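You operate a simulated robot arm through the tools that you are given. There is no shell and no other tool.

Carry out the task below with a simulated robot arm. There is one attempt and no reset: what you move stays moved.

TASK
Colour the label box of cell No. 95 red and pack that cell in the foam box.
Fine: marker back where it lay; lid on the foam box. A coat counts when it lies all over at full strength: go over it till it gets no stronger.

The check looks at the end state, three seconds after you hand in, the way a careful person would. Anything else that was tipped, shoved, dropped, spilled or broken makes it a failure. Lids that push on must go on centred and level and be pressed home; caps that screw on are set level and turned clockwise until they are tight.

THE ROBOT
A 6-joint arm with a fingered hand, fixed in place. Base frame: the origin is on the floor under the middle of its stand, x ahead of it, y to its left, z up; the work surface is at about z = 0.72. Units: m, rad, N and s.
With the tool pointing down near the work surface it reaches from about 0.34 to 0.82 m from the base axis. Its first joint turns from -2.897 to 2.897 rad. Payload 4 kg.
The TCP is the grasp point between the finger pads, 0.026 m short of the fingertips. In the tool frame z runs along the fingers and y along their closing line. The gripper opens to 0.132 m; its body begins 0.073 m behind the TCP. The gripper is a hand of 5 fingers: y runs from the thumb to the fingers, the wrist lies at [0, 0, -0.239] in the tool frame, and closing takes about 1.5 s.
Orientation is told as [roll, pitch, yaw] about the base's x, y, z axes, in that order, counted from this pose: with the fingers straight down and closing along the base's y, the tool's x points along the base's -x, its y along +y and its z along -z.

THE INTERFACE
- The arm moves only by the tool drive_tool. Its argument "plan" is one flat list of numbers, 7 for each row, row after row: the shift along the tool's x, y, z in m, then the turn, a rotation vector about the tool's x, y, z in rad, then the finger opening in m, from 0 to 0.132. In form: [tx, ty, tz, wx, wy, wz, grip, tx, ty, tz, wx, wy, wz, grip, ...]. A call has 1 to 20 rows; each row is the pose to reach, as a shift and turn from the pose commanded when the call began, along the tool's axes at that moment. Rows are played at 5 a second. More than 0.05 m and 0.15 rad between two rows, or a gripper value outside its range, and nothing of the call is played. Where a pose cannot be reached the arm comes as near as it can. A force on the tool above 40 N (or 10 N above the force at the start of the call, whichever is more), or a blocked arm, ends the call early, and 0.2 s more pass. Each finger travels about 0.045 m/s and halts on what it meets, pressing with about 31 N; the grip force reading is that of the motor and also rises with nothing between the fingers. The clock runs only during rows and for 0.2 s after the last one: add rows that repeat a pose to give the fingers time. It gives the time, the measured TCP pose, the force on the tool (base axes), the opening and the grip force at its end, in the units of the frame above (readings bear some noise), with the torque about the TCP (base axes, N m) and any sound that the robot's microphone picked up, and new pictures: "show" is both (left out), scene, wrist or none.
- Cameras (640 x 400 px; columns grow to the right, rows downward): "scene" is fixed at [0.051, 0.4981, 1.6067]; the picture's right is [-0.74, -0.68, 0.00], its down [-0.44, 0.48, -0.75] and it looks along [0.51, -0.56, -0.66] (base axes); focal length 336 px, centre (320, 200). "wrist" rides on the gripper at [0.084, 0.002, -0.097] in the tool frame; the picture's right is [-0.02, 1.00, 0.00], its down [-0.75, -0.02, -0.66] and it looks along [-0.66, -0.01, 0.75] (tool axes); focal length 270 px, centre (320, 200). There is no depth. A picture from a camera that has moved, and an enlarged one, comes with that camera's place and axes in the base frame and with its lens.
- preshape(shape): the hand has 5 fingers and takes this shape, open, in about a second: jaw (thumb against the fingers, like two jaws); tri (thumb and two fingers); tip (a fingertip pinch); poke (one finger out to press); point (the index stretched); flat (the hand flat); cup (the hand cupped); fist (a fist). The gripper value then closes the fingers along that shape, each until it touches; the sizes above hold for jaw. It gives what a move gives, with no picture.
- close_up(camera, box): a new picture of the part [left, top, right, bottom] of that camera's present view, enlarged. No time passes.
- hand_in(): hands the job in; it is judged then, once.

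Places have to be worked out from the pictures, the camera data and where the tool is seen. Open the gripper and draw the arm clear of the work before you hand the job in, unless the task says otherwise.

The tools are called after "Emit:" by a JSON object that holds its "fn" and its "kwargs". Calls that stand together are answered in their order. drive_tool: Moves the arm, as the interface text tells. Its arguments: {"type":"object","properties":{"plan":{"type":"array"},"show":{"type":"string","enum":["both","scene","wrist","none"]}},"required":["plan"]} The other tools are called the same way: preshape (shape) gives the hand a shape; close_up (camera, box) takes an enlarged picture of a part of a camera's view; hand_in () hands the job in.

At the start:

```text
time_s: 0.0
tool_pos: [0.5987, 0.0407, 1.0812]
orientation: [-0.002, -0.001, 0.0]
contact_force: [-0.7, 0.8, -0.4]
ft_torque: [-0.03, 0.01, 0.01]
grip_width: 0.1319
finger_force: 0.0
shape: jaw
```

scene: 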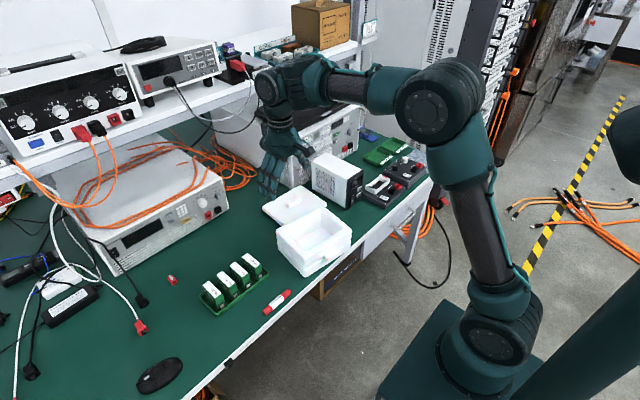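
wrist: 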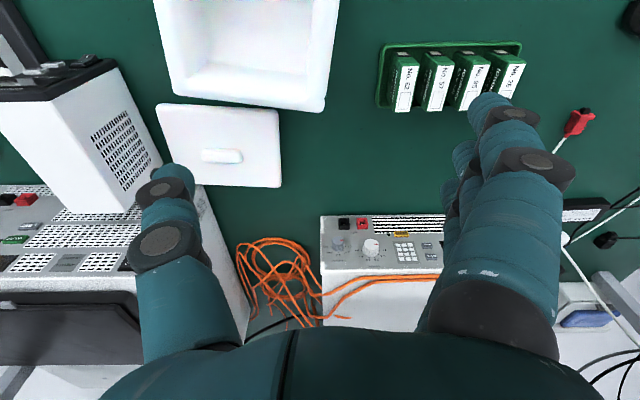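

The pictures show a foam box with its lid beside it, a green tray with four cells and a red marker. I take close-ups to read the labels and judge places.

Emit:
{"fn": "close_up", "kwargs": {"camera": "scene", "box": [190, 240, 300, 320]}}

Emit:
{"fn": "close_up", "kwargs": {"camera": "wrist", "box": [370, 30, 530, 130]}}

Emit:
{"fn": "close_up", "kwargs": {"camera": "scene", "box": [250, 170, 370, 290]}}

```text
5.00 times, centred on (245, 280) of scene
camera zoom: at [0.051, 0.4981, 1.6067], right [-0.74, -0.68, 0.0], down [-0.44, 0.48, -0.75], along [0.51, -0.56, -0.66], focal length 1678 px, centre (695, -200)
```

zoom: 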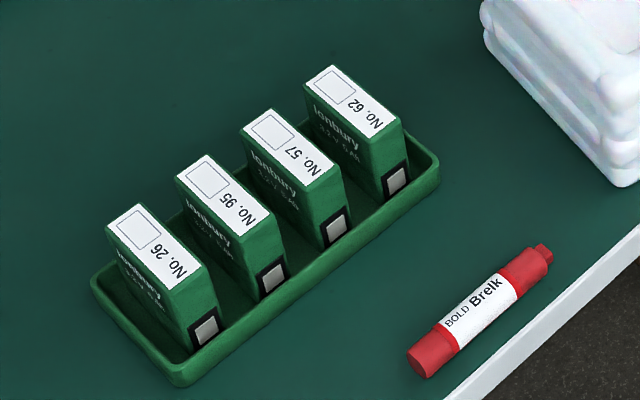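

```text
4.00 times, centred on (450, 80) of wrist
camera zoom: at [0.5147, 0.0431, 1.1765], right [0.02, 1.0, 0.0], down [0.75, -0.02, 0.66], along [0.66, -0.01, -0.75], focal length 1081 px, centre (-200, 680)
```

zoom: 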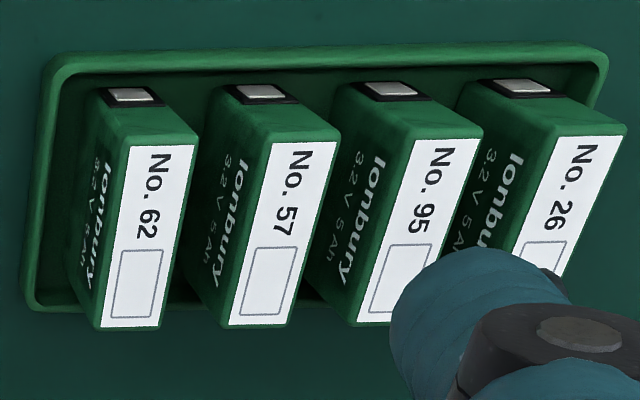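

```text
3.33 times, centred on (310, 230) of scene
camera zoom: at [0.051, 0.4981, 1.6067], right [-0.74, -0.68, 0.0], down [-0.44, 0.48, -0.75], along [0.51, -0.56, -0.66], focal length 1118 px, centre (353, 100)
```

zoom: 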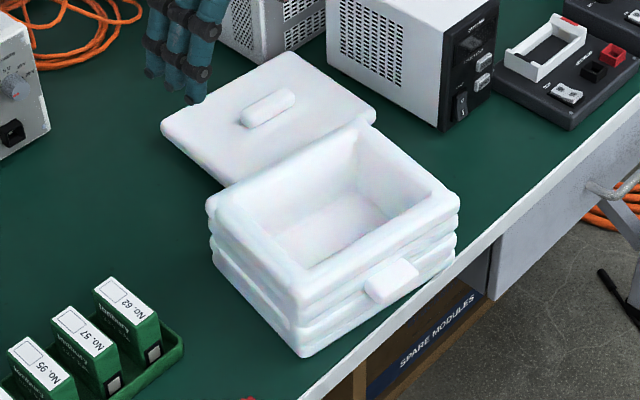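

Rough estimates: label 95 lies at about (0.648, 0.254, 0.794), the marker along y at about x 0.515, y 0.127–0.225, and the box is centred near (0.57, -0.045). I move above the marker and look closer to see its ends.

Emit:
{"fn": "drive_tool", "kwargs": {"plan": [0.017, 0.028, 0.032, 0, 0, 0, 0.132, 0.034, 0.056, 0.064, 0, 0, 0, 0.132, 0.05, 0.084, 0.096, 0, 0, 0, 0.132, 0.067, 0.111, 0.128, 0, 0, 0, 0.132, 0.084, 0.139, 0.16, 0, 0, 0, 0.132, 0.084, 0.139, 0.16, 0, 0, 0, 0.132], "show": "both"}}

```text
time_s: 1.4
tool_pos: [0.514, 0.1779, 0.9216]
orientation: [-0.001, 0.0, 0.001]
contact_force: [0.8, -0.3, -1.1]
ft_torque: [0.03, 0.02, 0.03]
grip_width: 0.1319
finger_force: 0.0
shape: jaw
camera wrist: at [0.4303, 0.1816, 1.0171], right [0.02, 1.0, 0.0], down [0.75, -0.02, 0.66], along [0.66, -0.01, -0.75], focal length 270 px, centre (320, 200)
```

scene: 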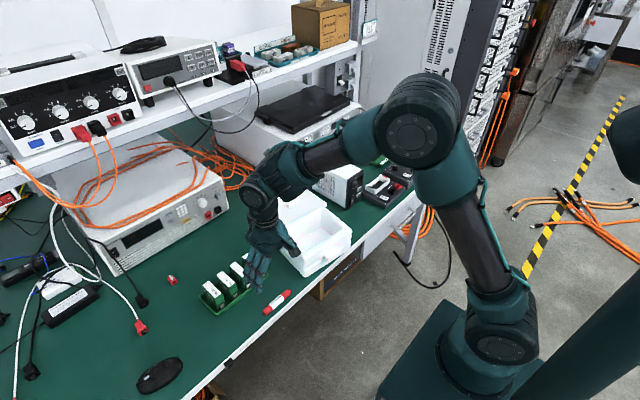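
wrist: 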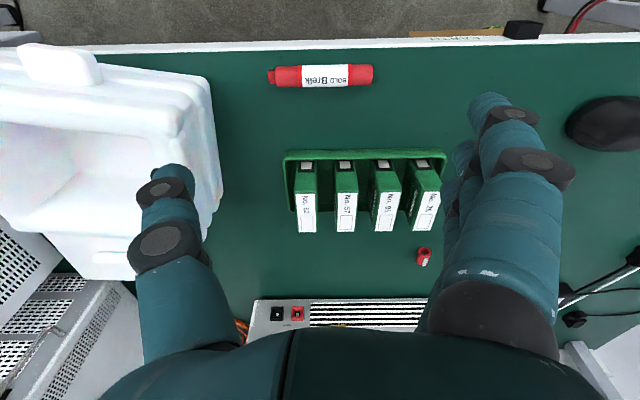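

The marker and tray are in view, and there is also a small red object near the tray. I zoom in on these.

Emit:
{"fn": "close_up", "kwargs": {"camera": "wrist", "box": [250, 50, 390, 100]}}

Emit:
{"fn": "close_up", "kwargs": {"camera": "wrist", "box": [380, 230, 460, 280]}}

Emit:
{"fn": "close_up", "kwargs": {"camera": "wrist", "box": [276, 140, 456, 250]}}

Emit:
{"fn": "close_up", "kwargs": {"camera": "scene", "box": [140, 260, 220, 320]}}

```text
4.57 times, centred on (320, 75) of wrist
camera zoom: at [0.4303, 0.1816, 1.0171], right [0.02, 1.0, 0.0], down [0.75, -0.02, 0.66], along [0.66, -0.01, -0.75], focal length 1236 px, centre (320, 771)
```

zoom: 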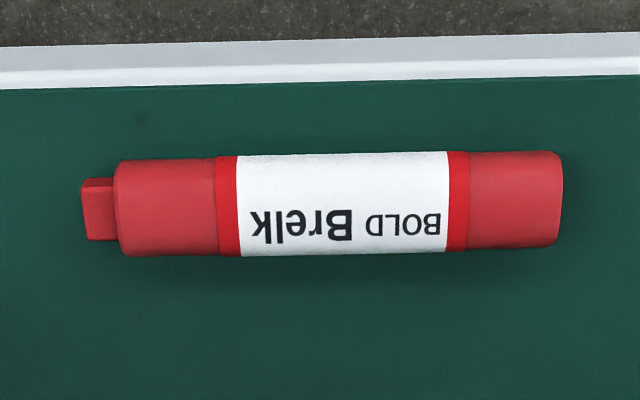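

```text
8.00 times, centred on (420, 255) of wrist
camera zoom: at [0.4303, 0.1816, 1.0171], right [0.02, 1.0, 0.0], down [0.75, -0.02, 0.66], along [0.66, -0.01, -0.75], focal length 2162 px, centre (-480, -240)
```

zoom: 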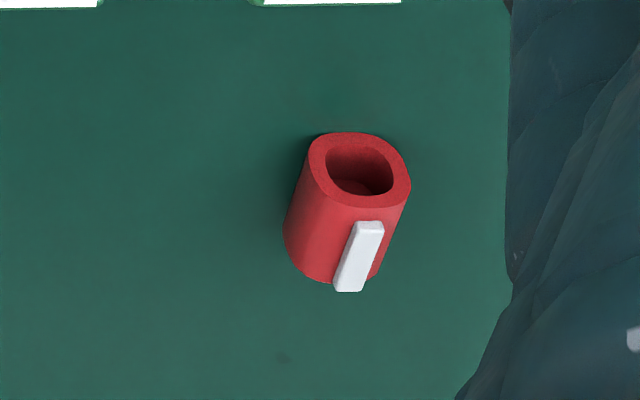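

```text
3.56 times, centred on (366, 195) of wrist
camera zoom: at [0.4303, 0.1816, 1.0171], right [0.02, 1.0, 0.0], down [0.75, -0.02, 0.66], along [0.66, -0.01, -0.75], focal length 961 px, centre (156, 218)
```

zoom: 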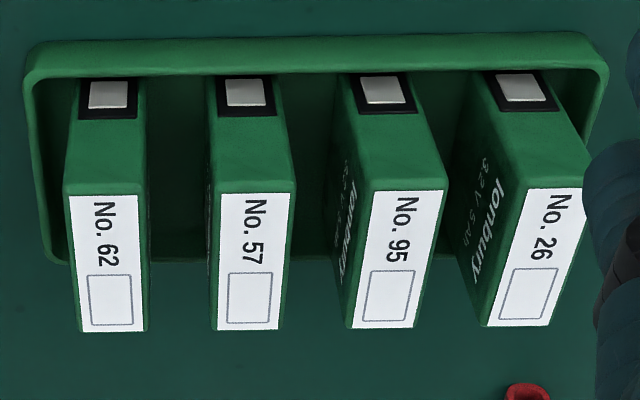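

```text
6.67 times, centred on (180, 290) of scene
camera zoom: at [0.051, 0.4981, 1.6067], right [-0.74, -0.68, 0.0], down [-0.44, 0.48, -0.75], along [0.51, -0.56, -0.66], focal length 2237 px, centre (1253, -400)
```

zoom: 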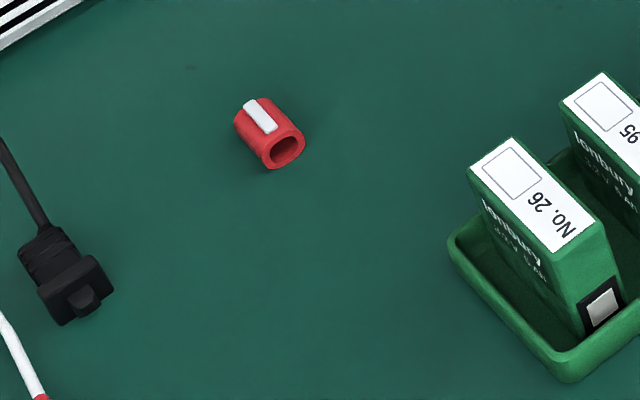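

The marker lies uncapped with a chisel nib at its -y end (about 14 mm wide), its loose cap lies separately and need not be touched. The box on label 95 is about 16 mm (y) by 26 mm (x). I try the "tri" hand shape in the air to see how the fingers lie.

Emit:
{"fn": "preshape", "kwargs": {"shape": "tri"}}

```text
time_s: 2.3
tool_pos: [0.5148, 0.1765, 0.9204]
orientation: [-0.001, 0.0, 0.0]
contact_force: [0.1, 0.2, 0.1]
ft_torque: [0.01, 0.0, 0.01]
grip_width: 0.1316
finger_force: 0.1
shape: tri
```

I close the tri fingers to about 0.03 in the air to see where the pads and fingertips lie.

Emit:
{"fn": "drive_tool", "kwargs": {"plan": [0, 0, 0, 0, 0, 0, 0.1, 0, 0, 0, 0, 0, 0, 0.06, 0, 0, 0, 0, 0, 0, 0.03, 0, 0, 0, 0, 0, 0, 0.03, 0, 0, 0, 0, 0, 0, 0.03, 0, 0, 0, 0, 0, 0, 0.03, 0, 0, 0, 0, 0, 0, 0.03], "show": "both"}}

Emit:
{"fn": "close_up", "kwargs": {"camera": "scene", "box": [215, 170, 325, 310]}}

```text
time_s: 3.9
tool_pos: [0.5143, 0.1768, 0.9217]
orientation: [-0.001, 0.0, 0.001]
contact_force: [-0.6, 0.6, -0.5]
ft_torque: [0.0, 0.03, 0.02]
grip_width: 0.0307
finger_force: 0.1
shape: tri
camera wrist: at [0.4305, 0.1813, 1.0174], right [0.02, 1.0, 0.0], down [0.75, -0.02, 0.66], along [0.66, -0.01, -0.75], focal length 270 px, centre (320, 200)
```

scene: 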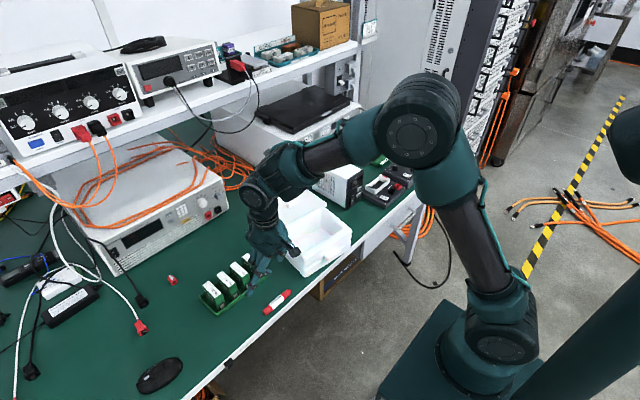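
wrist: 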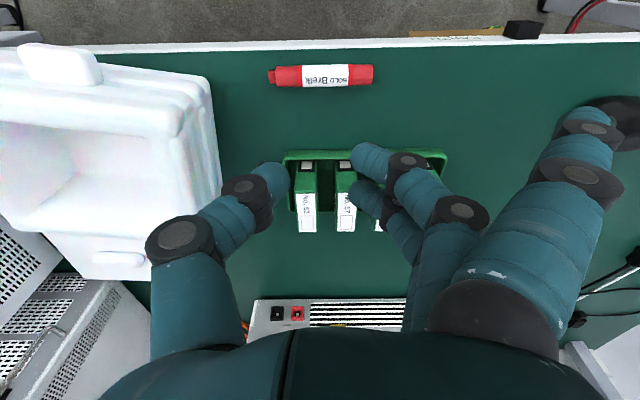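

```text
2.86 times, centred on (270, 240) of scene
camera zoom: at [0.051, 0.4981, 1.6067], right [-0.74, -0.68, 0.0], down [-0.44, 0.48, -0.75], along [0.51, -0.56, -0.66], focal length 959 px, centre (463, 86)
```

zoom: 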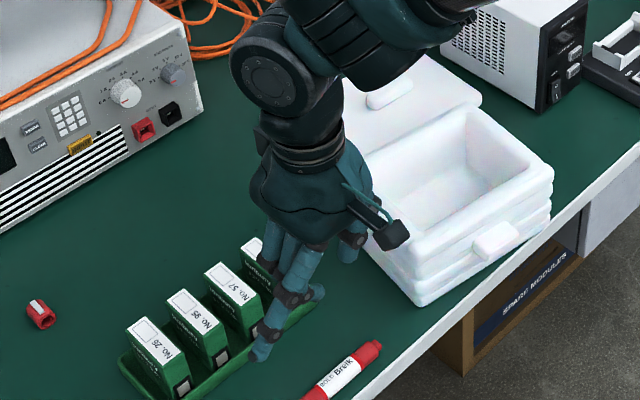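

In tri the two fingers close symmetrically about the TCP, with the other fingers left stretched on the camera side. I compare with jaw closed to the same width before choosing a grip for the marker.

Emit:
{"fn": "preshape", "kwargs": {"shape": "jaw"}}

Emit:
{"fn": "drive_tool", "kwargs": {"plan": [0, 0, 0, 0, 0, 0, 0.1, 0, 0, 0, 0, 0, 0, 0.06, 0, 0, 0, 0, 0, 0, 0.03, 0, 0, 0, 0, 0, 0, 0.03, 0, 0, 0, 0, 0, 0, 0.03, 0, 0, 0, 0, 0, 0, 0.03, 0, 0, 0, 0, 0, 0, 0.03], "show": "wrist"}}

Emit:
{"fn": "close_up", "kwargs": {"camera": "scene", "box": [215, 170, 325, 310]}}

```text
time_s: 4.8
tool_pos: [0.5149, 0.1776, 0.9206]
orientation: [0.0, -0.001, 0.0]
contact_force: [-0.1, -0.4, -0.5]
ft_torque: [0.01, 0.0, -0.01]
grip_width: 0.1321
finger_force: 0.1
shape: jaw
```

```text
time_s: 6.4
tool_pos: [0.5145, 0.1779, 0.9201]
orientation: [0.001, -0.001, 0.0]
contact_force: [0.1, 0.3, -0.3]
ft_torque: [0.0, 0.02, 0.04]
grip_width: 0.0309
finger_force: 0.2
shape: jaw
camera wrist: at [0.4305, 0.1813, 1.0174], right [0.02, 1.0, 0.0], down [0.75, -0.02, 0.66], along [0.66, -0.01, -0.75], focal length 270 px, centre (320, 200)
```

wrist: 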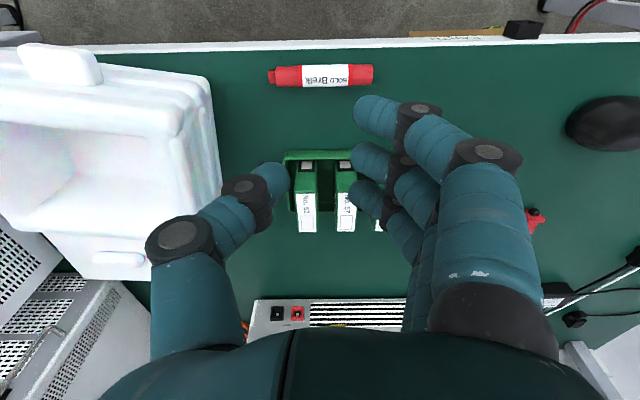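

```text
2.86 times, centred on (270, 240) of scene
camera zoom: at [0.051, 0.4981, 1.6067], right [-0.74, -0.68, 0.0], down [-0.44, 0.48, -0.75], along [0.51, -0.56, -0.66], focal length 959 px, centre (463, 86)
```

zoom: 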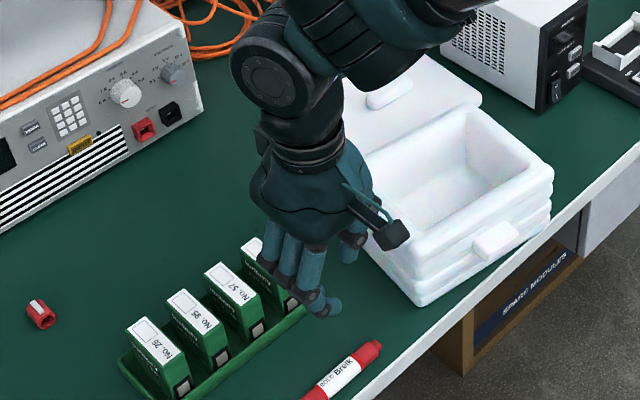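

Jaw gives a wider, steadier hold for the marker. I turn the tool 90° about its axis so the tool's +x faces the marker's tail (+y), and come to just above the marker at about (0.516, 0.195).

Emit:
{"fn": "drive_tool", "kwargs": {"plan": [0, 0.002, 0.005, 0, 0, 0.14, 0.06, 0, 0.004, 0.01, 0, 0, 0.28, 0.06, 0, 0.006, 0.015, 0, 0, 0.42, 0.06, -0.001, 0.008, 0.02, 0, 0, 0.56, 0.06, -0.001, 0.01, 0.025, 0, 0, 0.7, 0.06, -0.001, 0.012, 0.03, 0, 0, 0.84, 0.06, -0.001, 0.013, 0.035, 0, 0, 0.98, 0.06, -0.001, 0.014, 0.04, 0, 0, 1.12, 0.06, -0.001, 0.015, 0.05, 0, 0, 1.26, 0.06, -0.0015, 0.016, 0.06, 0, 0, 1.4, 0.06, -0.0015, 0.017, 0.07, 0, 0, 1.5, 0.06, -0.0015, 0.017, 0.07, 0, 0, 1.5708, 0.06, -0.0015, 0.017, 0.07, 0, 0, 1.5708, 0.06, -0.0015, 0.017, 0.07, 0, 0, 1.5708, 0.06], "show": "both"}}

```text
time_s: 9.4
tool_pos: [0.5162, 0.195, 0.8505]
orientation: [0.0, -0.002, -1.571]
contact_force: [0.3, -0.5, -0.8]
ft_torque: [-0.01, -0.03, -0.01]
grip_width: 0.0589
finger_force: 0.0
shape: jaw
camera wrist: at [0.5185, 0.2819, 0.9469], right [1.0, -0.02, 0.0], down [-0.02, -0.75, 0.66], along [-0.01, -0.66, -0.75], focal length 270 px, centre (320, 200)
```

scene: 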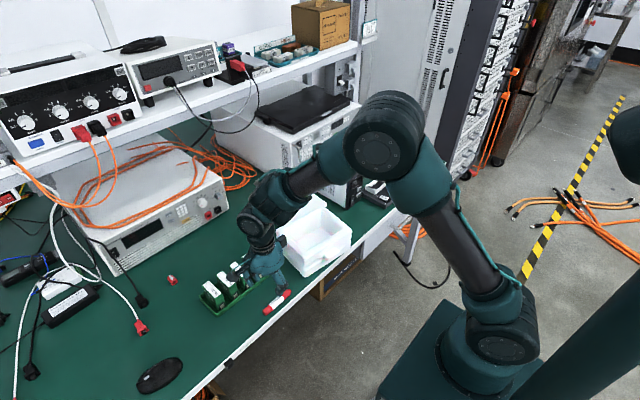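
wrist: 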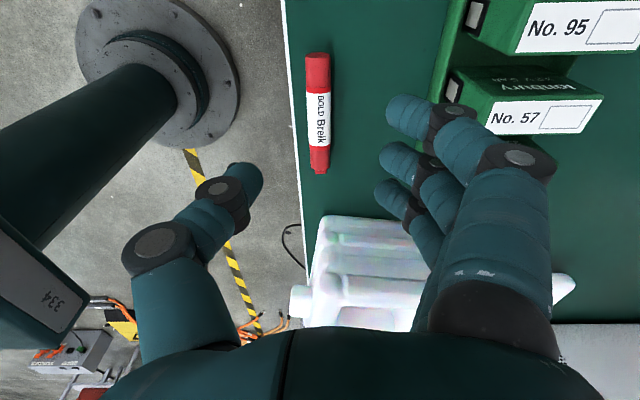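

The marker axis is at x ≈ 0.5165, in line with the TCP, and the fingers should clear the cells by about 2 cm. I go down to about 3 mm fingertip clearance with opening 0.05.

Emit:
{"fn": "drive_tool", "kwargs": {"plan": [0, 0, 0.02, 0, 0, 0, 0.05, 0, 0, 0.04, 0, 0, 0, 0.05, 0, 0, 0.06, 0, 0, 0, 0.05, 0, 0, 0.08, 0, 0, 0, 0.05, 0, 0, 0.09, 0, 0, 0, 0.05, 0, 0, 0.098, 0, 0, 0, 0.05, 0, 0, 0.098, 0, 0, 0, 0.05], "show": "both"}}

Emit:
{"fn": "close_up", "kwargs": {"camera": "scene", "box": [220, 230, 320, 320]}}

```text
time_s: 11.0
tool_pos: [0.5153, 0.1946, 0.7525]
orientation: [0.0, 0.0, -1.571]
contact_force: [0.6, -0.3, 0.3]
ft_torque: [0.02, 0.01, -0.04]
grip_width: 0.0508
finger_force: 0.1
shape: jaw
camera wrist: at [0.5186, 0.2818, 0.8485], right [1.0, -0.02, 0.0], down [-0.02, -0.75, 0.66], along [-0.01, -0.66, -0.75], focal length 270 px, centre (320, 200)
```

scene: 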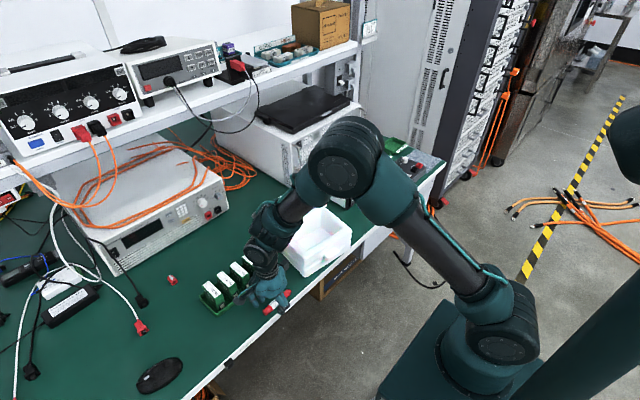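
wrist: 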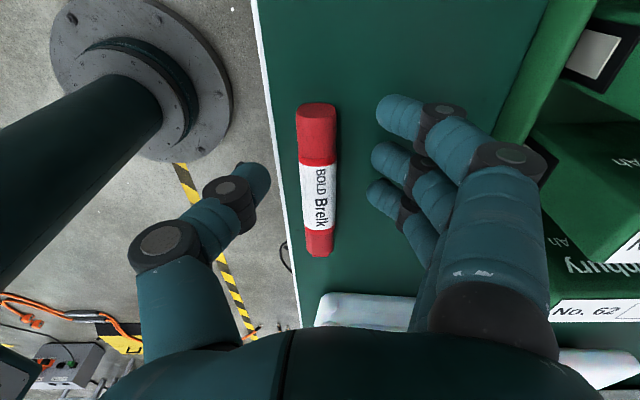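

```text
4.44 times, centred on (270, 275) of scene
camera zoom: at [0.051, 0.4981, 1.6067], right [-0.74, -0.68, 0.0], down [-0.44, 0.48, -0.75], along [0.51, -0.56, -0.66], focal length 1491 px, centre (542, -133)
```

zoom: 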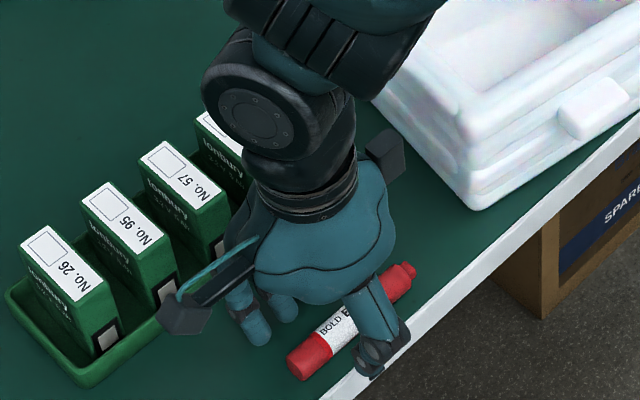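

The marker lies between thumb and fingers. I close on it and hold.

Emit:
{"fn": "drive_tool", "kwargs": {"plan": [0, 0, 0, 0, 0, 0, 0.035, 0, 0, 0, 0, 0, 0, 0.025, 0, 0, 0, 0, 0, 0, 0.015, 0, 0, 0, 0, 0, 0, 0.01, 0, 0, 0, 0, 0, 0, 0.01, 0, 0, 0, 0, 0, 0, 0.01, 0, 0, 0, 0, 0, 0, 0.01], "show": "wrist"}}

Emit:
{"fn": "close_up", "kwargs": {"camera": "scene", "box": [220, 230, 320, 320]}}

```text
time_s: 12.6
tool_pos: [0.5153, 0.1963, 0.7528]
orientation: [0.002, 0.001, -1.572]
contact_force: [-0.2, 0.1, 0.0]
ft_torque: [0.02, 0.0, 0.0]
grip_width: 0.0137
finger_force: 30.7
shape: jaw
camera wrist: at [0.5186, 0.2818, 0.8486], right [1.0, -0.02, 0.0], down [-0.02, -0.75, 0.66], along [-0.01, -0.66, -0.75], focal length 270 px, centre (320, 200)
```

wrist: 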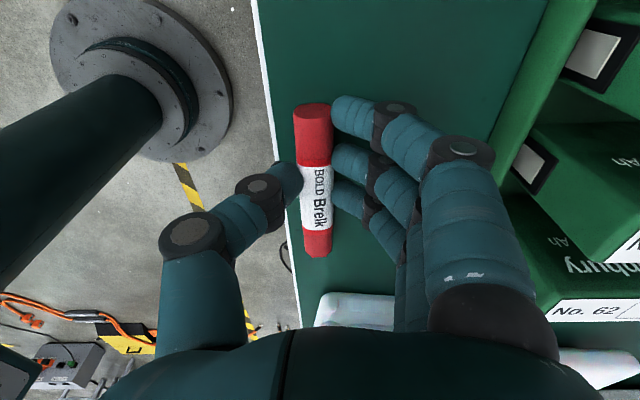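

```text
4.44 times, centred on (270, 275) of scene
camera zoom: at [0.051, 0.4981, 1.6067], right [-0.74, -0.68, 0.0], down [-0.44, 0.48, -0.75], along [0.51, -0.56, -0.66], focal length 1491 px, centre (542, -133)
```

zoom: 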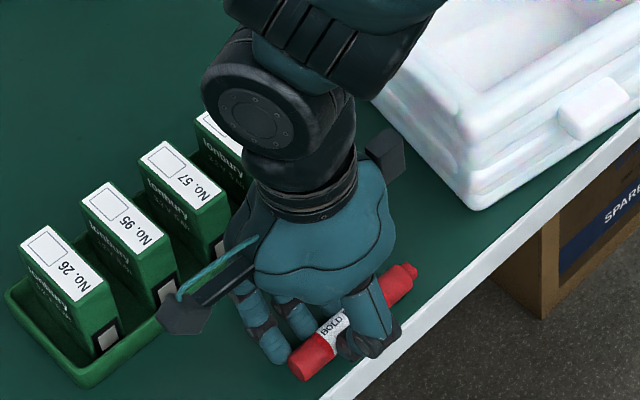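

The marker is held at about 31 N (TCP pose at grasp: 0.5153, 0.1955, 0.7525, yaw -1.571 — to be reused for putting it back). I lift it 0.2 m and turn another 90° about the tool axis, to see whether that orientation can be reached.

Emit:
{"fn": "drive_tool", "kwargs": {"plan": [0, 0, -0.02, 0, 0, 0, 0.01, 0, 0, -0.06, 0, 0, 0, 0.01, 0, 0, -0.1, 0, 0, 0, 0.01, 0, 0, -0.15, 0, 0, 0, 0.01, 0, 0, -0.2, 0, 0, 0, 0.01, 0, 0, -0.2, 0, 0, 0.14, 0.01, 0, 0, -0.2, 0, 0, 0.28, 0.01, 0, 0, -0.2, 0, 0, 0.42, 0.01, 0, 0, -0.2, 0, 0, 0.56, 0.01, 0, 0, -0.2, 0, 0, 0.7, 0.01, 0, 0, -0.2, 0, 0, 0.84, 0.01, 0, 0, -0.2, 0, 0, 0.98, 0.01, 0, 0, -0.2, 0, 0, 1.12, 0.01, 0, 0, -0.2, 0, 0, 1.26, 0.01, 0, 0, -0.2, 0, 0, 1.4, 0.01, 0, 0, -0.2, 0, 0, 1.5, 0.01, 0, 0, -0.2, 0, 0, 1.57, 0.01, 0, 0, -0.2, 0, 0, 1.57, 0.01], "show": "both"}}

```text
time_s: 16.4
tool_pos: [0.516, 0.1951, 0.9515]
orientation: [0.0, 0.001, 3.142]
contact_force: [-0.4, -0.9, -0.1]
ft_torque: [0.05, -0.02, -0.01]
grip_width: 0.0136
finger_force: 30.8
shape: jaw
camera wrist: at [0.6011, 0.1957, 1.0485], right [-0.02, -1.0, 0.0], down [-0.75, 0.02, 0.66], along [-0.66, 0.01, -0.75], focal length 270 px, centre (320, 200)
```

scene: 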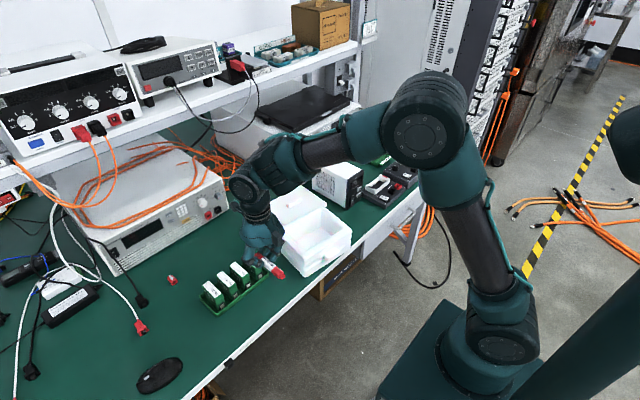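
wrist: 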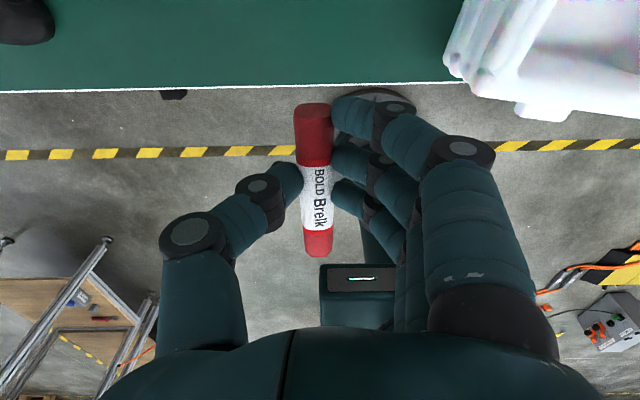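

That orientation was reached. Now I move over the tray at height 0.95 and tilt the hand about tool y so the nib swings down and the fingers point away from the base.

Emit:
{"fn": "drive_tool", "kwargs": {"plan": [0.045, -0.015, 0, 0, 0, 0, 0.01, 0.09, -0.03, 0, 0, 0, 0, 0.01, 0.13, -0.045, -0.02, 0, 0, 0, 0.01, 0.13, -0.055, -0.04, 0, 0.1, 0, 0.01, 0.13, -0.055, -0.04, 0, 0.24, 0, 0.01, 0.13, -0.055, -0.04, 0, 0.38, 0, 0.01, 0.13, -0.055, -0.04, 0, 0.52, 0, 0.01, 0.13, -0.055, -0.04, 0, 0.66, 0, 0.01, 0.13, -0.055, -0.04, 0, 0.8, 0, 0.01, 0.13, -0.055, -0.04, 0, 0.94, 0, 0.01, 0.13, -0.055, -0.04, 0, 1.08, 0, 0.01, 0.13, -0.055, -0.04, 0, 1.2, 0, 0.01, 0.13, -0.055, -0.04, 0, 1.2, 0, 0.01], "show": "both"}}

```text
time_s: 19.2
tool_pos: [0.6447, 0.2511, 0.992]
orientation: [-0.002, 1.201, -3.14]
contact_force: [0.7, 0.4, -0.9]
ft_torque: [0.02, 0.0, 0.03]
grip_width: 0.0136
finger_force: 30.8
shape: jaw
camera wrist: at [0.587, 0.2509, 1.1059], right [-0.01, -1.0, -0.02], down [-0.89, 0.01, -0.46], along [0.46, 0.01, -0.89], focal length 270 px, centre (320, 200)
```

scene: 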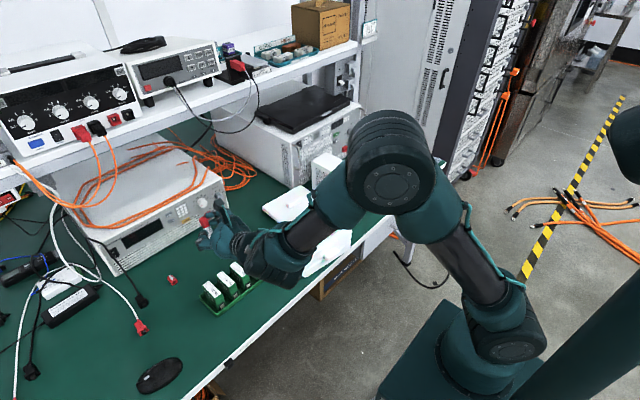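
wrist: 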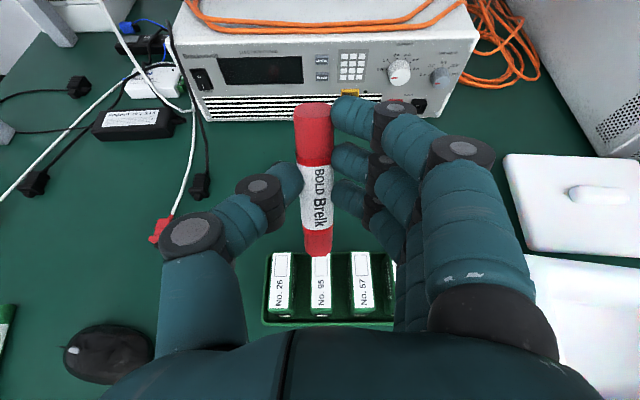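

The marker now points nib-down, with label 95 in view under it. By my geometry the nib tip sits about 0.0655 along tool -x and 0.022 along tool z from the TCP, so I tilt a little more (1.4 rad) and lower the nib to about 15 mm above the box at (0.662, 0.254).

Emit:
{"fn": "drive_tool", "kwargs": {"plan": [-0.02, 0, 0.01, 0, 0.05, 0, 0.01, -0.045, 0, 0.02, 0, 0.1, 0, 0.01, -0.07, -0.001, 0.032, 0, 0.15, 0, 0.01, -0.09, -0.0015, 0.041, 0, 0.2, 0, 0.01, -0.1025, -0.0015, 0.0468, 0, 0.2, 0, 0.01, -0.1025, -0.0015, 0.0468, 0, 0.2, 0, 0.01], "show": "both"}}

Emit:
{"fn": "close_up", "kwargs": {"camera": "wrist", "box": [260, 180, 420, 280]}}

Emit:
{"fn": "close_up", "kwargs": {"camera": "scene", "box": [180, 210, 300, 310]}}

```text
time_s: 20.6
tool_pos: [0.6525, 0.2533, 0.8797]
orientation: [-0.001, 1.401, 3.142]
contact_force: [-0.6, 0.1, -0.3]
ft_torque: [0.02, 0.01, -0.02]
grip_width: 0.0138
finger_force: 31.3
shape: jaw
camera wrist: at [0.5722, 0.2522, 0.9786], right [0.0, -1.0, -0.02], down [-0.78, 0.01, -0.63], along [0.63, 0.01, -0.78], focal length 270 px, centre (320, 200)
```

scene: 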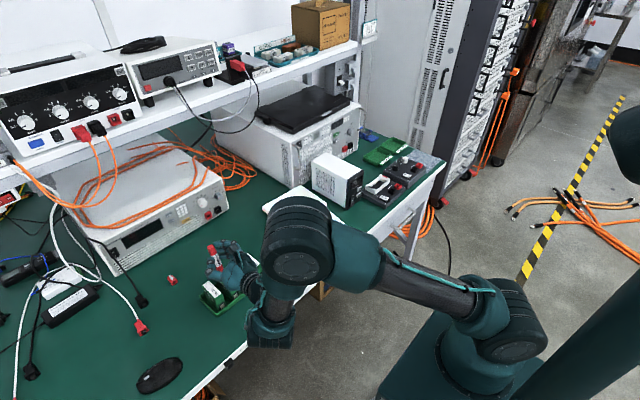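
wrist: 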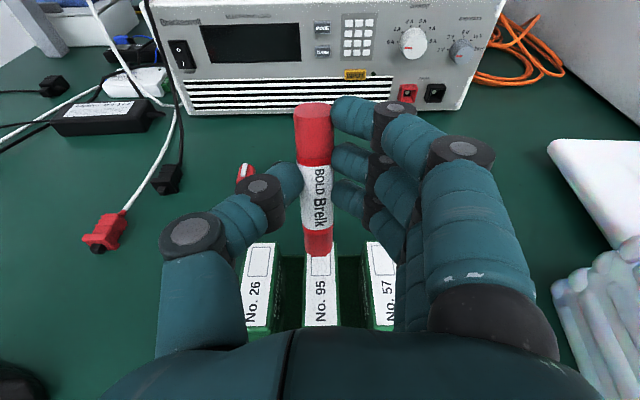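

```text
4.00 times, centred on (340, 230) of wrist
camera zoom: at [0.5722, 0.2522, 0.9786], right [0.0, -1.0, -0.02], down [-0.78, 0.01, -0.63], along [0.63, 0.01, -0.78], focal length 1081 px, centre (240, 80)
```

zoom: 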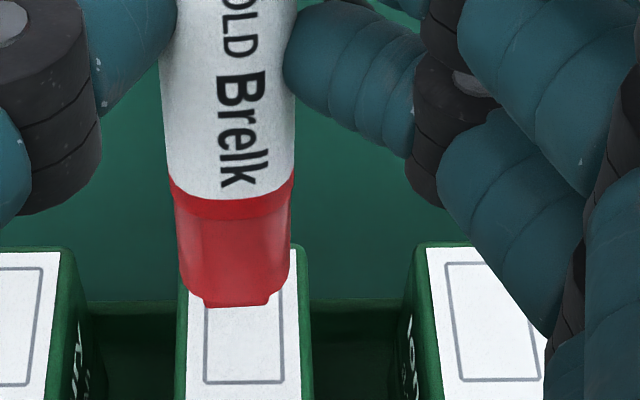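

```text
4.00 times, centred on (240, 260) of scene
camera zoom: at [0.051, 0.4981, 1.6067], right [-0.74, -0.68, 0.0], down [-0.44, 0.48, -0.75], along [0.51, -0.56, -0.66], focal length 1342 px, centre (640, -40)
```

zoom: 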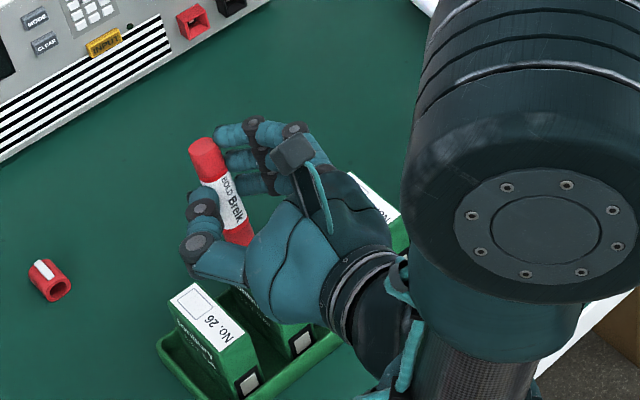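

The nib is about 1.3 mm off the box's centre line toward +y and roughly over its middle in x. I correct sideways, and lower 12 mm, still short of contact.

Emit:
{"fn": "drive_tool", "kwargs": {"plan": [-0.004, 0.0013, 0.0007, 0, 0, 0, 0.01, -0.008, 0.0013, 0.0013, 0, 0, 0, 0.01, -0.0118, 0.0013, 0.002, 0, 0, 0, 0.01, -0.0118, 0.0013, 0.002, 0, 0, 0, 0.01], "show": "none"}}

Emit:
{"fn": "close_up", "kwargs": {"camera": "wrist", "box": [260, 180, 420, 280]}}

```text
time_s: 21.6
tool_pos: [0.6515, 0.25, 0.8683]
orientation: [0.0, 1.401, -3.142]
contact_force: [0.3, 0.0, 0.0]
ft_torque: [0.03, 0.02, -0.02]
grip_width: 0.0138
finger_force: 31.4
shape: jaw
```

```text
4.00 times, centred on (340, 230) of wrist
camera zoom: at [0.5725, 0.2506, 0.967], right [0.0, -1.0, -0.02], down [-0.78, 0.01, -0.63], along [0.63, 0.01, -0.78], focal length 1081 px, centre (240, 80)
```

zoom: 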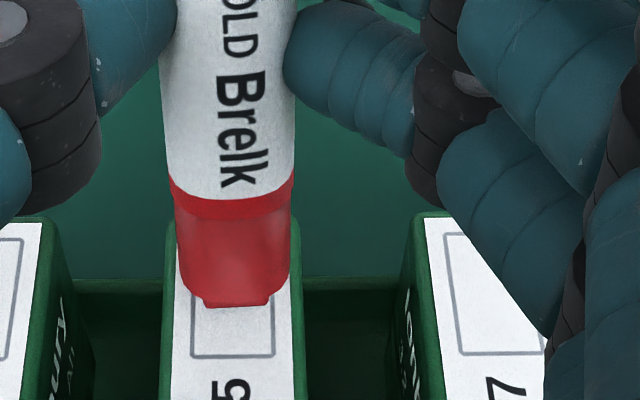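

The nib is now about 3 mm above the label and well aligned sideways. I go down in 1 mm steps, reading the force.

Emit:
{"fn": "drive_tool", "kwargs": {"plan": [-0.001, -0.0003, 0.0002, 0, 0, 0, 0.01, -0.002, -0.0003, 0.0003, 0, 0, 0, 0.01, -0.002, -0.0003, 0.0003, 0, 0, 0, 0.01], "show": "none"}}

Emit:
{"fn": "close_up", "kwargs": {"camera": "wrist", "box": [260, 200, 380, 275]}}

```text
time_s: 22.4
tool_pos: [0.6525, 0.2518, 0.8669]
orientation: [-0.002, 1.401, 3.14]
contact_force: [-1.0, -0.2, 0.1]
ft_torque: [0.01, -0.03, 0.02]
grip_width: 0.0137
finger_force: 31.0
shape: jaw
```

```text
5.33 times, centred on (320, 238) of wrist
camera zoom: at [0.5723, 0.2513, 0.9654], right [0.0, -1.0, -0.02], down [-0.78, 0.01, -0.63], along [0.63, 0.01, -0.78], focal length 1442 px, centre (320, 0)
```

zoom: 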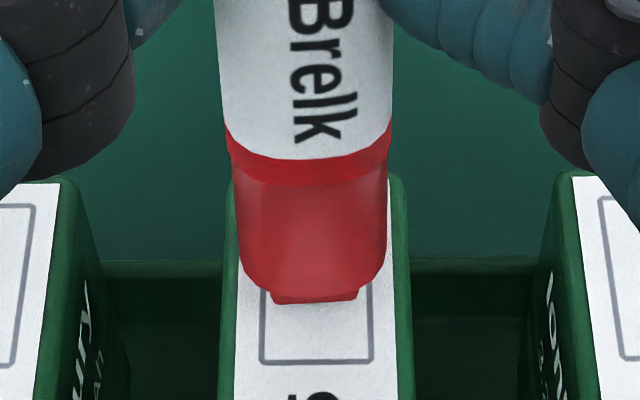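

Sideways alignment is now good and there is no contact yet. I go down another 1 mm at a time.

Emit:
{"fn": "drive_tool", "kwargs": {"plan": [-0.001, 0, 0.0002, 0, 0, 0, 0.01, -0.001, 0, 0.0002, 0, 0, 0, 0.01], "show": "none"}}

```text
time_s: 23.0
tool_pos: [0.6522, 0.2512, 0.8655]
orientation: [-0.001, 1.401, 3.139]
contact_force: [-0.3, -0.3, -0.4]
ft_torque: [0.0, -0.01, 0.01]
grip_width: 0.0138
finger_force: 30.7
shape: jaw
```

No contact yet; I lower 1 mm further.

Emit:
{"fn": "drive_tool", "kwargs": {"plan": [-0.001, 0, 0.0002, 0, 0, 0, 0.01, -0.001, 0, 0.0002, 0, 0, 0, 0.01], "show": "none"}}

Emit:
{"fn": "close_up", "kwargs": {"camera": "wrist", "box": [260, 200, 380, 275]}}

```text
time_s: 23.6
tool_pos: [0.6533, 0.2515, 0.8643]
orientation: [-0.001, 1.4, 3.139]
contact_force: [-0.8, 1.0, 0.5]
ft_torque: [-0.01, 0.01, 0.02]
grip_width: 0.0136
finger_force: 30.8
shape: jaw
```

```text
5.33 times, centred on (320, 238) of wrist
camera zoom: at [0.5723, 0.2514, 0.9632], right [0.0, -1.0, -0.02], down [-0.78, 0.01, -0.63], along [0.63, 0.01, -0.78], focal length 1442 px, centre (320, 0)
```

zoom: 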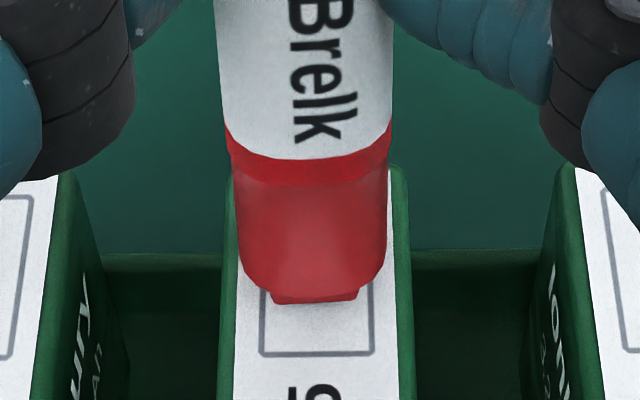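

Still free of the label. I continue in 1 mm steps.

Emit:
{"fn": "drive_tool", "kwargs": {"plan": [-0.001, 0, 0.0002, 0, 0, 0, 0.01, -0.001, 0, 0.0002, 0, 0, 0, 0.01], "show": "none"}}

```text
time_s: 24.2
tool_pos: [0.6528, 0.2514, 0.8622]
orientation: [0.0, 1.398, 3.139]
contact_force: [0.4, 0.0, 0.4]
ft_torque: [-0.01, -0.01, -0.02]
grip_width: 0.0136
finger_force: 30.7
shape: jaw
```

No contact force yet; another 1 mm.

Emit:
{"fn": "drive_tool", "kwargs": {"plan": [-0.001, 0, 0.0002, 0, 0, 0, 0.01, -0.001, 0, 0.0002, 0, 0, 0, 0.01], "show": "none"}}

Emit:
{"fn": "close_up", "kwargs": {"camera": "wrist", "box": [260, 200, 380, 275]}}

```text
time_s: 24.8
tool_pos: [0.6513, 0.2517, 0.8631]
orientation: [-0.002, 1.402, 3.139]
contact_force: [-0.7, -0.7, 7.6]
ft_torque: [0.0, -0.12, 0.0]
grip_width: 0.0135
finger_force: 31.1
shape: jaw
```

```text
5.33 times, centred on (320, 238) of wrist
camera zoom: at [0.5723, 0.2513, 0.9615], right [0.0, -1.0, -0.02], down [-0.78, 0.01, -0.63], along [0.63, 0.01, -0.78], focal length 1442 px, centre (320, 0)
```

zoom: 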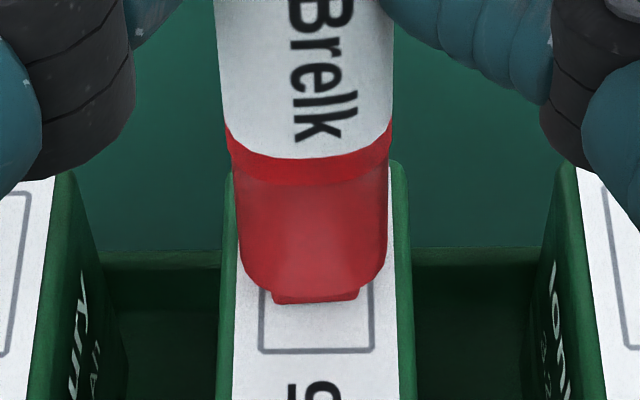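

Contact at 7.6 N: the label is at z ≈ 0.793. I now lift slightly, set the nib down at the far end of the box and drag toward the base, once on each side of the centre line (strokes toward the base can't tip the cell), then back off to look.

Emit:
{"fn": "drive_tool", "kwargs": {"plan": [0.003, 0, -0.0005, 0, 0, 0, 0.01, 0.0045, -0.0016, 0.0084, 0, 0, 0, 0.01, 0.0015, -0.0016, 0.0089, 0, 0, 0, 0.01, 0.0015, -0.0016, 0.0089, 0, 0, 0, 0.01, 0.001, -0.0016, 0.0059, 0, 0, 0, 0.01, 0.0005, -0.0016, 0.003, 0, 0, 0, 0.01, 0, -0.0016, 0, 0, 0, 0, 0.01, -0.0005, -0.0016, -0.003, 0, 0, 0, 0.01, -0.0008, -0.0016, -0.0049, 0, 0, 0, 0.01, 0.0022, -0.0016, -0.0054, 0, 0, 0, 0.01, 0.0045, 0.0016, 0.0084, 0, 0, 0, 0.01, 0.0015, 0.0016, 0.0089, 0, 0, 0, 0.01, 0.0015, 0.0016, 0.0089, 0, 0, 0, 0.01, 0.001, 0.0016, 0.0059, 0, 0, 0, 0.01, 0.0005, 0.0016, 0.003, 0, 0, 0, 0.01, 0, 0.0016, 0, 0, 0, 0, 0.01, -0.0005, 0.0016, -0.003, 0, 0, 0, 0.01, -0.0008, 0.0016, -0.0049, 0, 0, 0, 0.01, 0.0022, 0.0016, -0.0054, 0, 0, 0, 0.01, 0.0067, 0, -0.0316, 0, 0, 0, 0.01], "show": "wrist"}}

Emit:
{"fn": "close_up", "kwargs": {"camera": "wrist", "box": [260, 180, 420, 280]}}

Emit:
{"fn": "close_up", "kwargs": {"camera": "scene", "box": [180, 230, 280, 310]}}

```text
time_s: 29.0
tool_pos: [0.6228, 0.2501, 0.8736]
orientation: [0.0, 1.399, -3.141]
contact_force: [-0.8, -0.3, -0.4]
ft_torque: [0.02, 0.04, 0.03]
grip_width: 0.0136
finger_force: 31.4
shape: jaw
camera wrist: at [0.5423, 0.2503, 0.9729], right [0.0, -1.0, -0.02], down [-0.78, 0.02, -0.63], along [0.63, 0.01, -0.78], focal length 270 px, centre (320, 200)
```

wrist: 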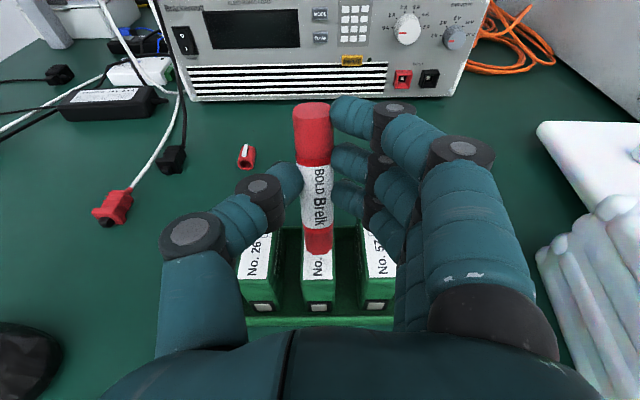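

```text
4.00 times, centred on (340, 230) of wrist
camera zoom: at [0.5423, 0.2503, 0.9729], right [0.0, -1.0, -0.02], down [-0.78, 0.02, -0.63], along [0.63, 0.01, -0.78], focal length 1081 px, centre (240, 80)
```

zoom: 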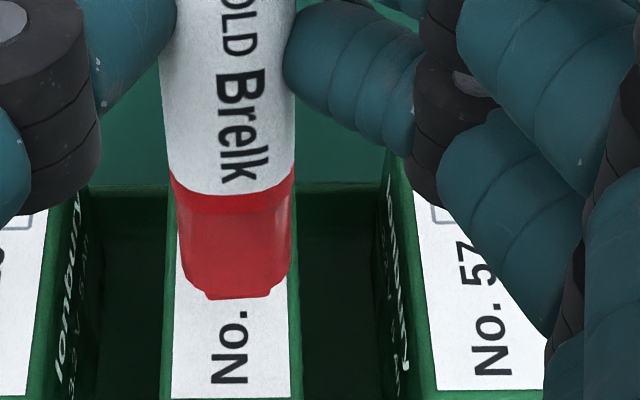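

```text
5.00 times, centred on (230, 270) of scene
camera zoom: at [0.051, 0.4981, 1.6067], right [-0.74, -0.68, 0.0], down [-0.44, 0.48, -0.75], along [0.51, -0.56, -0.66], focal length 1678 px, centre (770, -150)
```

zoom: 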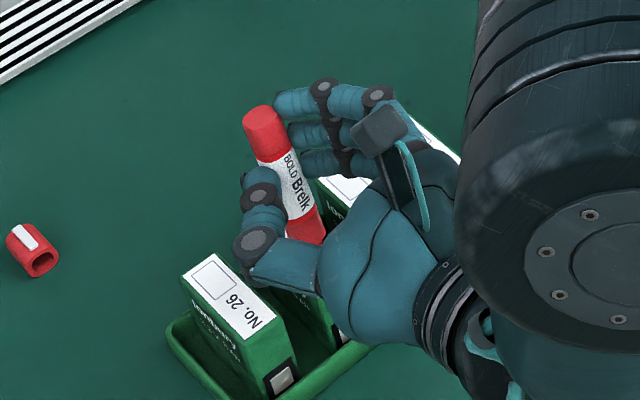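

The marker hides the box from here. I shift forward 55 mm at this height so the box shows below the nib in the wrist view.

Emit:
{"fn": "drive_tool", "kwargs": {"plan": [0.0047, 0, 0.0271, 0, 0, 0, 0.01, 0.0093, 0, 0.0542, 0, 0, 0, 0.01, 0.0093, 0, 0.0542, 0, 0, 0, 0.01], "show": "none"}}

Emit:
{"fn": "close_up", "kwargs": {"camera": "wrist", "box": [260, 220, 380, 295]}}

```text
time_s: 29.8
tool_pos: [0.677, 0.251, 0.8745]
orientation: [-0.003, 1.401, 3.14]
contact_force: [0.3, -0.1, 0.9]
ft_torque: [0.01, 0.0, 0.02]
grip_width: 0.0135
finger_force: 30.9
shape: jaw
```

```text
5.33 times, centred on (320, 258) of wrist
camera zoom: at [0.5974, 0.2511, 0.9738], right [0.0, -1.0, -0.02], down [-0.78, 0.02, -0.63], along [0.63, 0.01, -0.78], focal length 1442 px, centre (320, -107)
```

zoom: 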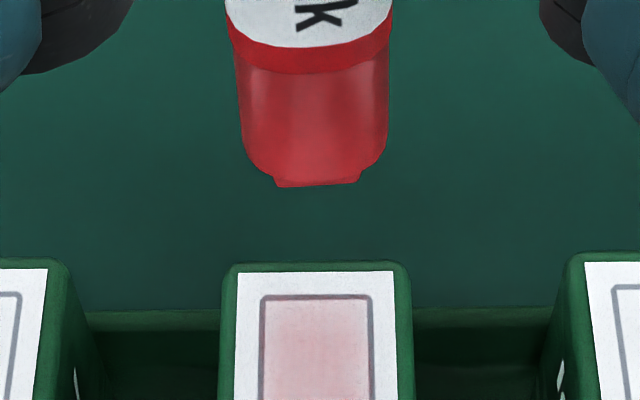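

The strokes work: an even light pink inside the box. I look at the whole box before repeating.

Emit:
{"fn": "close_up", "kwargs": {"camera": "wrist", "box": [280, 265, 360, 315]}}

```text
8.00 times, centred on (320, 290) of wrist
camera zoom: at [0.5974, 0.2511, 0.9738], right [0.0, -1.0, -0.02], down [-0.78, 0.02, -0.63], along [0.63, 0.01, -0.78], focal length 2162 px, centre (320, -520)
```

zoom: 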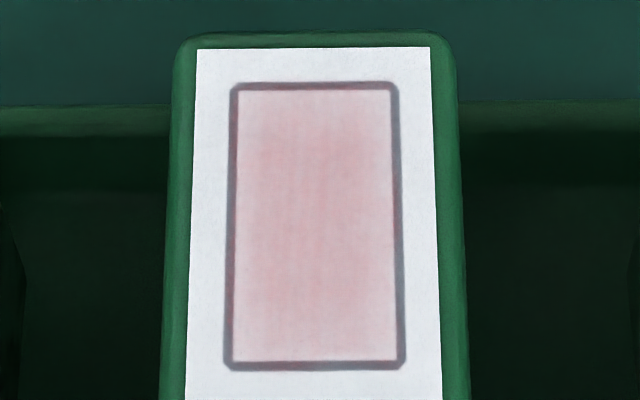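

The coat is still faint, slightly weaker at the right and far edges. I run three more strokes toward the base at three side offsets, biased a little to the right, and return here to look.

Emit:
{"fn": "drive_tool", "kwargs": {"plan": [-0.0116, -0.0015, -0.0143, 0, 0, 0, 0.01, -0.0145, -0.0015, -0.0138, 0, 0, 0, 0.01, -0.0153, -0.0015, -0.0182, 0, 0, 0, 0.01, -0.016, -0.0015, -0.0226, 0, 0, 0, 0.01, -0.017, -0.0015, -0.0281, 0, 0, 0, 0.01, -0.0141, -0.0015, -0.0286, 0, 0, 0, 0.01, -0.0116, 0.001, -0.0143, 0, 0, 0, 0.01, -0.0145, 0.001, -0.0138, 0, 0, 0, 0.01, -0.0153, 0.001, -0.0182, 0, 0, 0, 0.01, -0.016, 0.001, -0.0226, 0, 0, 0, 0.01, -0.017, 0.001, -0.0281, 0, 0, 0, 0.01, -0.0141, 0.001, -0.0286, 0, 0, 0, 0.01, -0.0116, 0.0026, -0.0143, 0, 0, 0, 0.01, -0.0145, 0.0026, -0.0138, 0, 0, 0, 0.01, -0.0153, 0.0026, -0.0182, 0, 0, 0, 0.01, -0.016, 0.0026, -0.0226, 0, 0, 0, 0.01, -0.017, 0.0026, -0.0281, 0, 0, 0, 0.01, -0.0141, 0.0026, -0.0286, 0, 0, 0, 0.01, 0, 0, 0, 0, 0, 0, 0.01, 0, 0, 0, 0, 0, 0, 0.01], "show": "none"}}

Emit:
{"fn": "close_up", "kwargs": {"camera": "wrist", "box": [280, 265, 360, 315]}}

```text
time_s: 34.0
tool_pos: [0.6782, 0.2507, 0.8738]
orientation: [-0.003, 1.4, 3.14]
contact_force: [0.1, -0.5, -0.4]
ft_torque: [-0.04, -0.04, 0.0]
grip_width: 0.0137
finger_force: 30.2
shape: jaw
```

```text
8.00 times, centred on (320, 290) of wrist
camera zoom: at [0.5975, 0.2508, 0.9729], right [0.0, -1.0, -0.02], down [-0.78, 0.02, -0.63], along [0.63, 0.01, -0.78], focal length 2162 px, centre (320, -520)
```

zoom: 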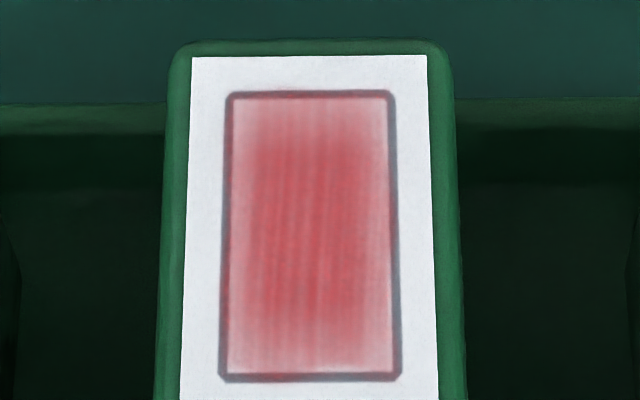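

The middle deepens, but the edges lag behind, and nothing shows outside the box. I now run strokes nearer the two long edges (±4 mm) and slightly longer at both ends.

Emit:
{"fn": "drive_tool", "kwargs": {"plan": [-0.0111, -0.0038, -0.0114, 0, 0, 0, 0.01, -0.014, -0.0038, -0.0109, 0, 0, 0, 0.01, -0.015, -0.0038, -0.0168, 0, 0, 0, 0.01, -0.016, -0.0038, -0.0226, 0, 0, 0, 0.01, -0.0173, -0.0038, -0.0301, 0, 0, 0, 0.01, -0.0144, -0.0038, -0.0306, 0, 0, 0, 0.01, -0.0111, 0.0048, -0.0114, 0, 0, 0, 0.01, -0.014, 0.0048, -0.0109, 0, 0, 0, 0.01, -0.015, 0.0048, -0.0168, 0, 0, 0, 0.01, -0.016, 0.0048, -0.0226, 0, 0, 0, 0.01, -0.0173, 0.0048, -0.0301, 0, 0, 0, 0.01, -0.0144, 0.0048, -0.0306, 0, 0, 0, 0.01, -0.0111, 0.0005, -0.0114, 0, 0, 0, 0.01, -0.014, 0.0005, -0.0109, 0, 0, 0, 0.01, -0.015, 0.0005, -0.0168, 0, 0, 0, 0.01, -0.016, 0.0005, -0.0226, 0, 0, 0, 0.01, -0.0173, 0.0005, -0.0301, 0, 0, 0, 0.01, -0.0144, 0.0005, -0.0306, 0, 0, 0, 0.01, 0, 0, 0, 0, 0, 0, 0.01, 0, 0, 0, 0, 0, 0, 0.01], "show": "none"}}

Emit:
{"fn": "close_up", "kwargs": {"camera": "wrist", "box": [280, 265, 360, 315]}}

```text
time_s: 38.2
tool_pos: [0.6779, 0.2524, 0.8738]
orientation: [0.0, 1.399, 3.141]
contact_force: [0.5, -0.9, -0.3]
ft_torque: [-0.01, -0.02, -0.03]
grip_width: 0.0138
finger_force: 30.6
shape: jaw
```

```text
8.00 times, centred on (320, 290) of wrist
camera zoom: at [0.597, 0.2515, 0.9724], right [0.0, -1.0, -0.02], down [-0.78, 0.01, -0.63], along [0.63, 0.01, -0.78], focal length 2162 px, centre (320, -520)
```

zoom: 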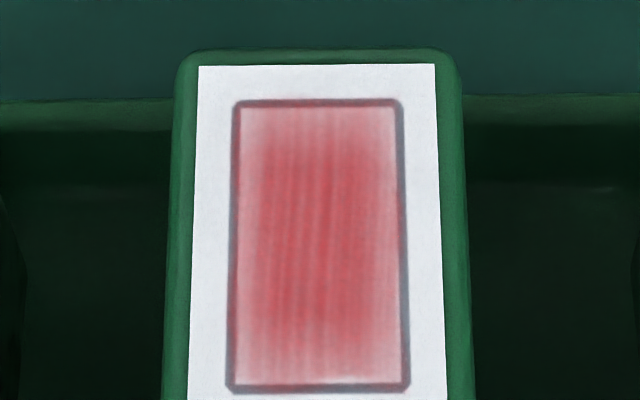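

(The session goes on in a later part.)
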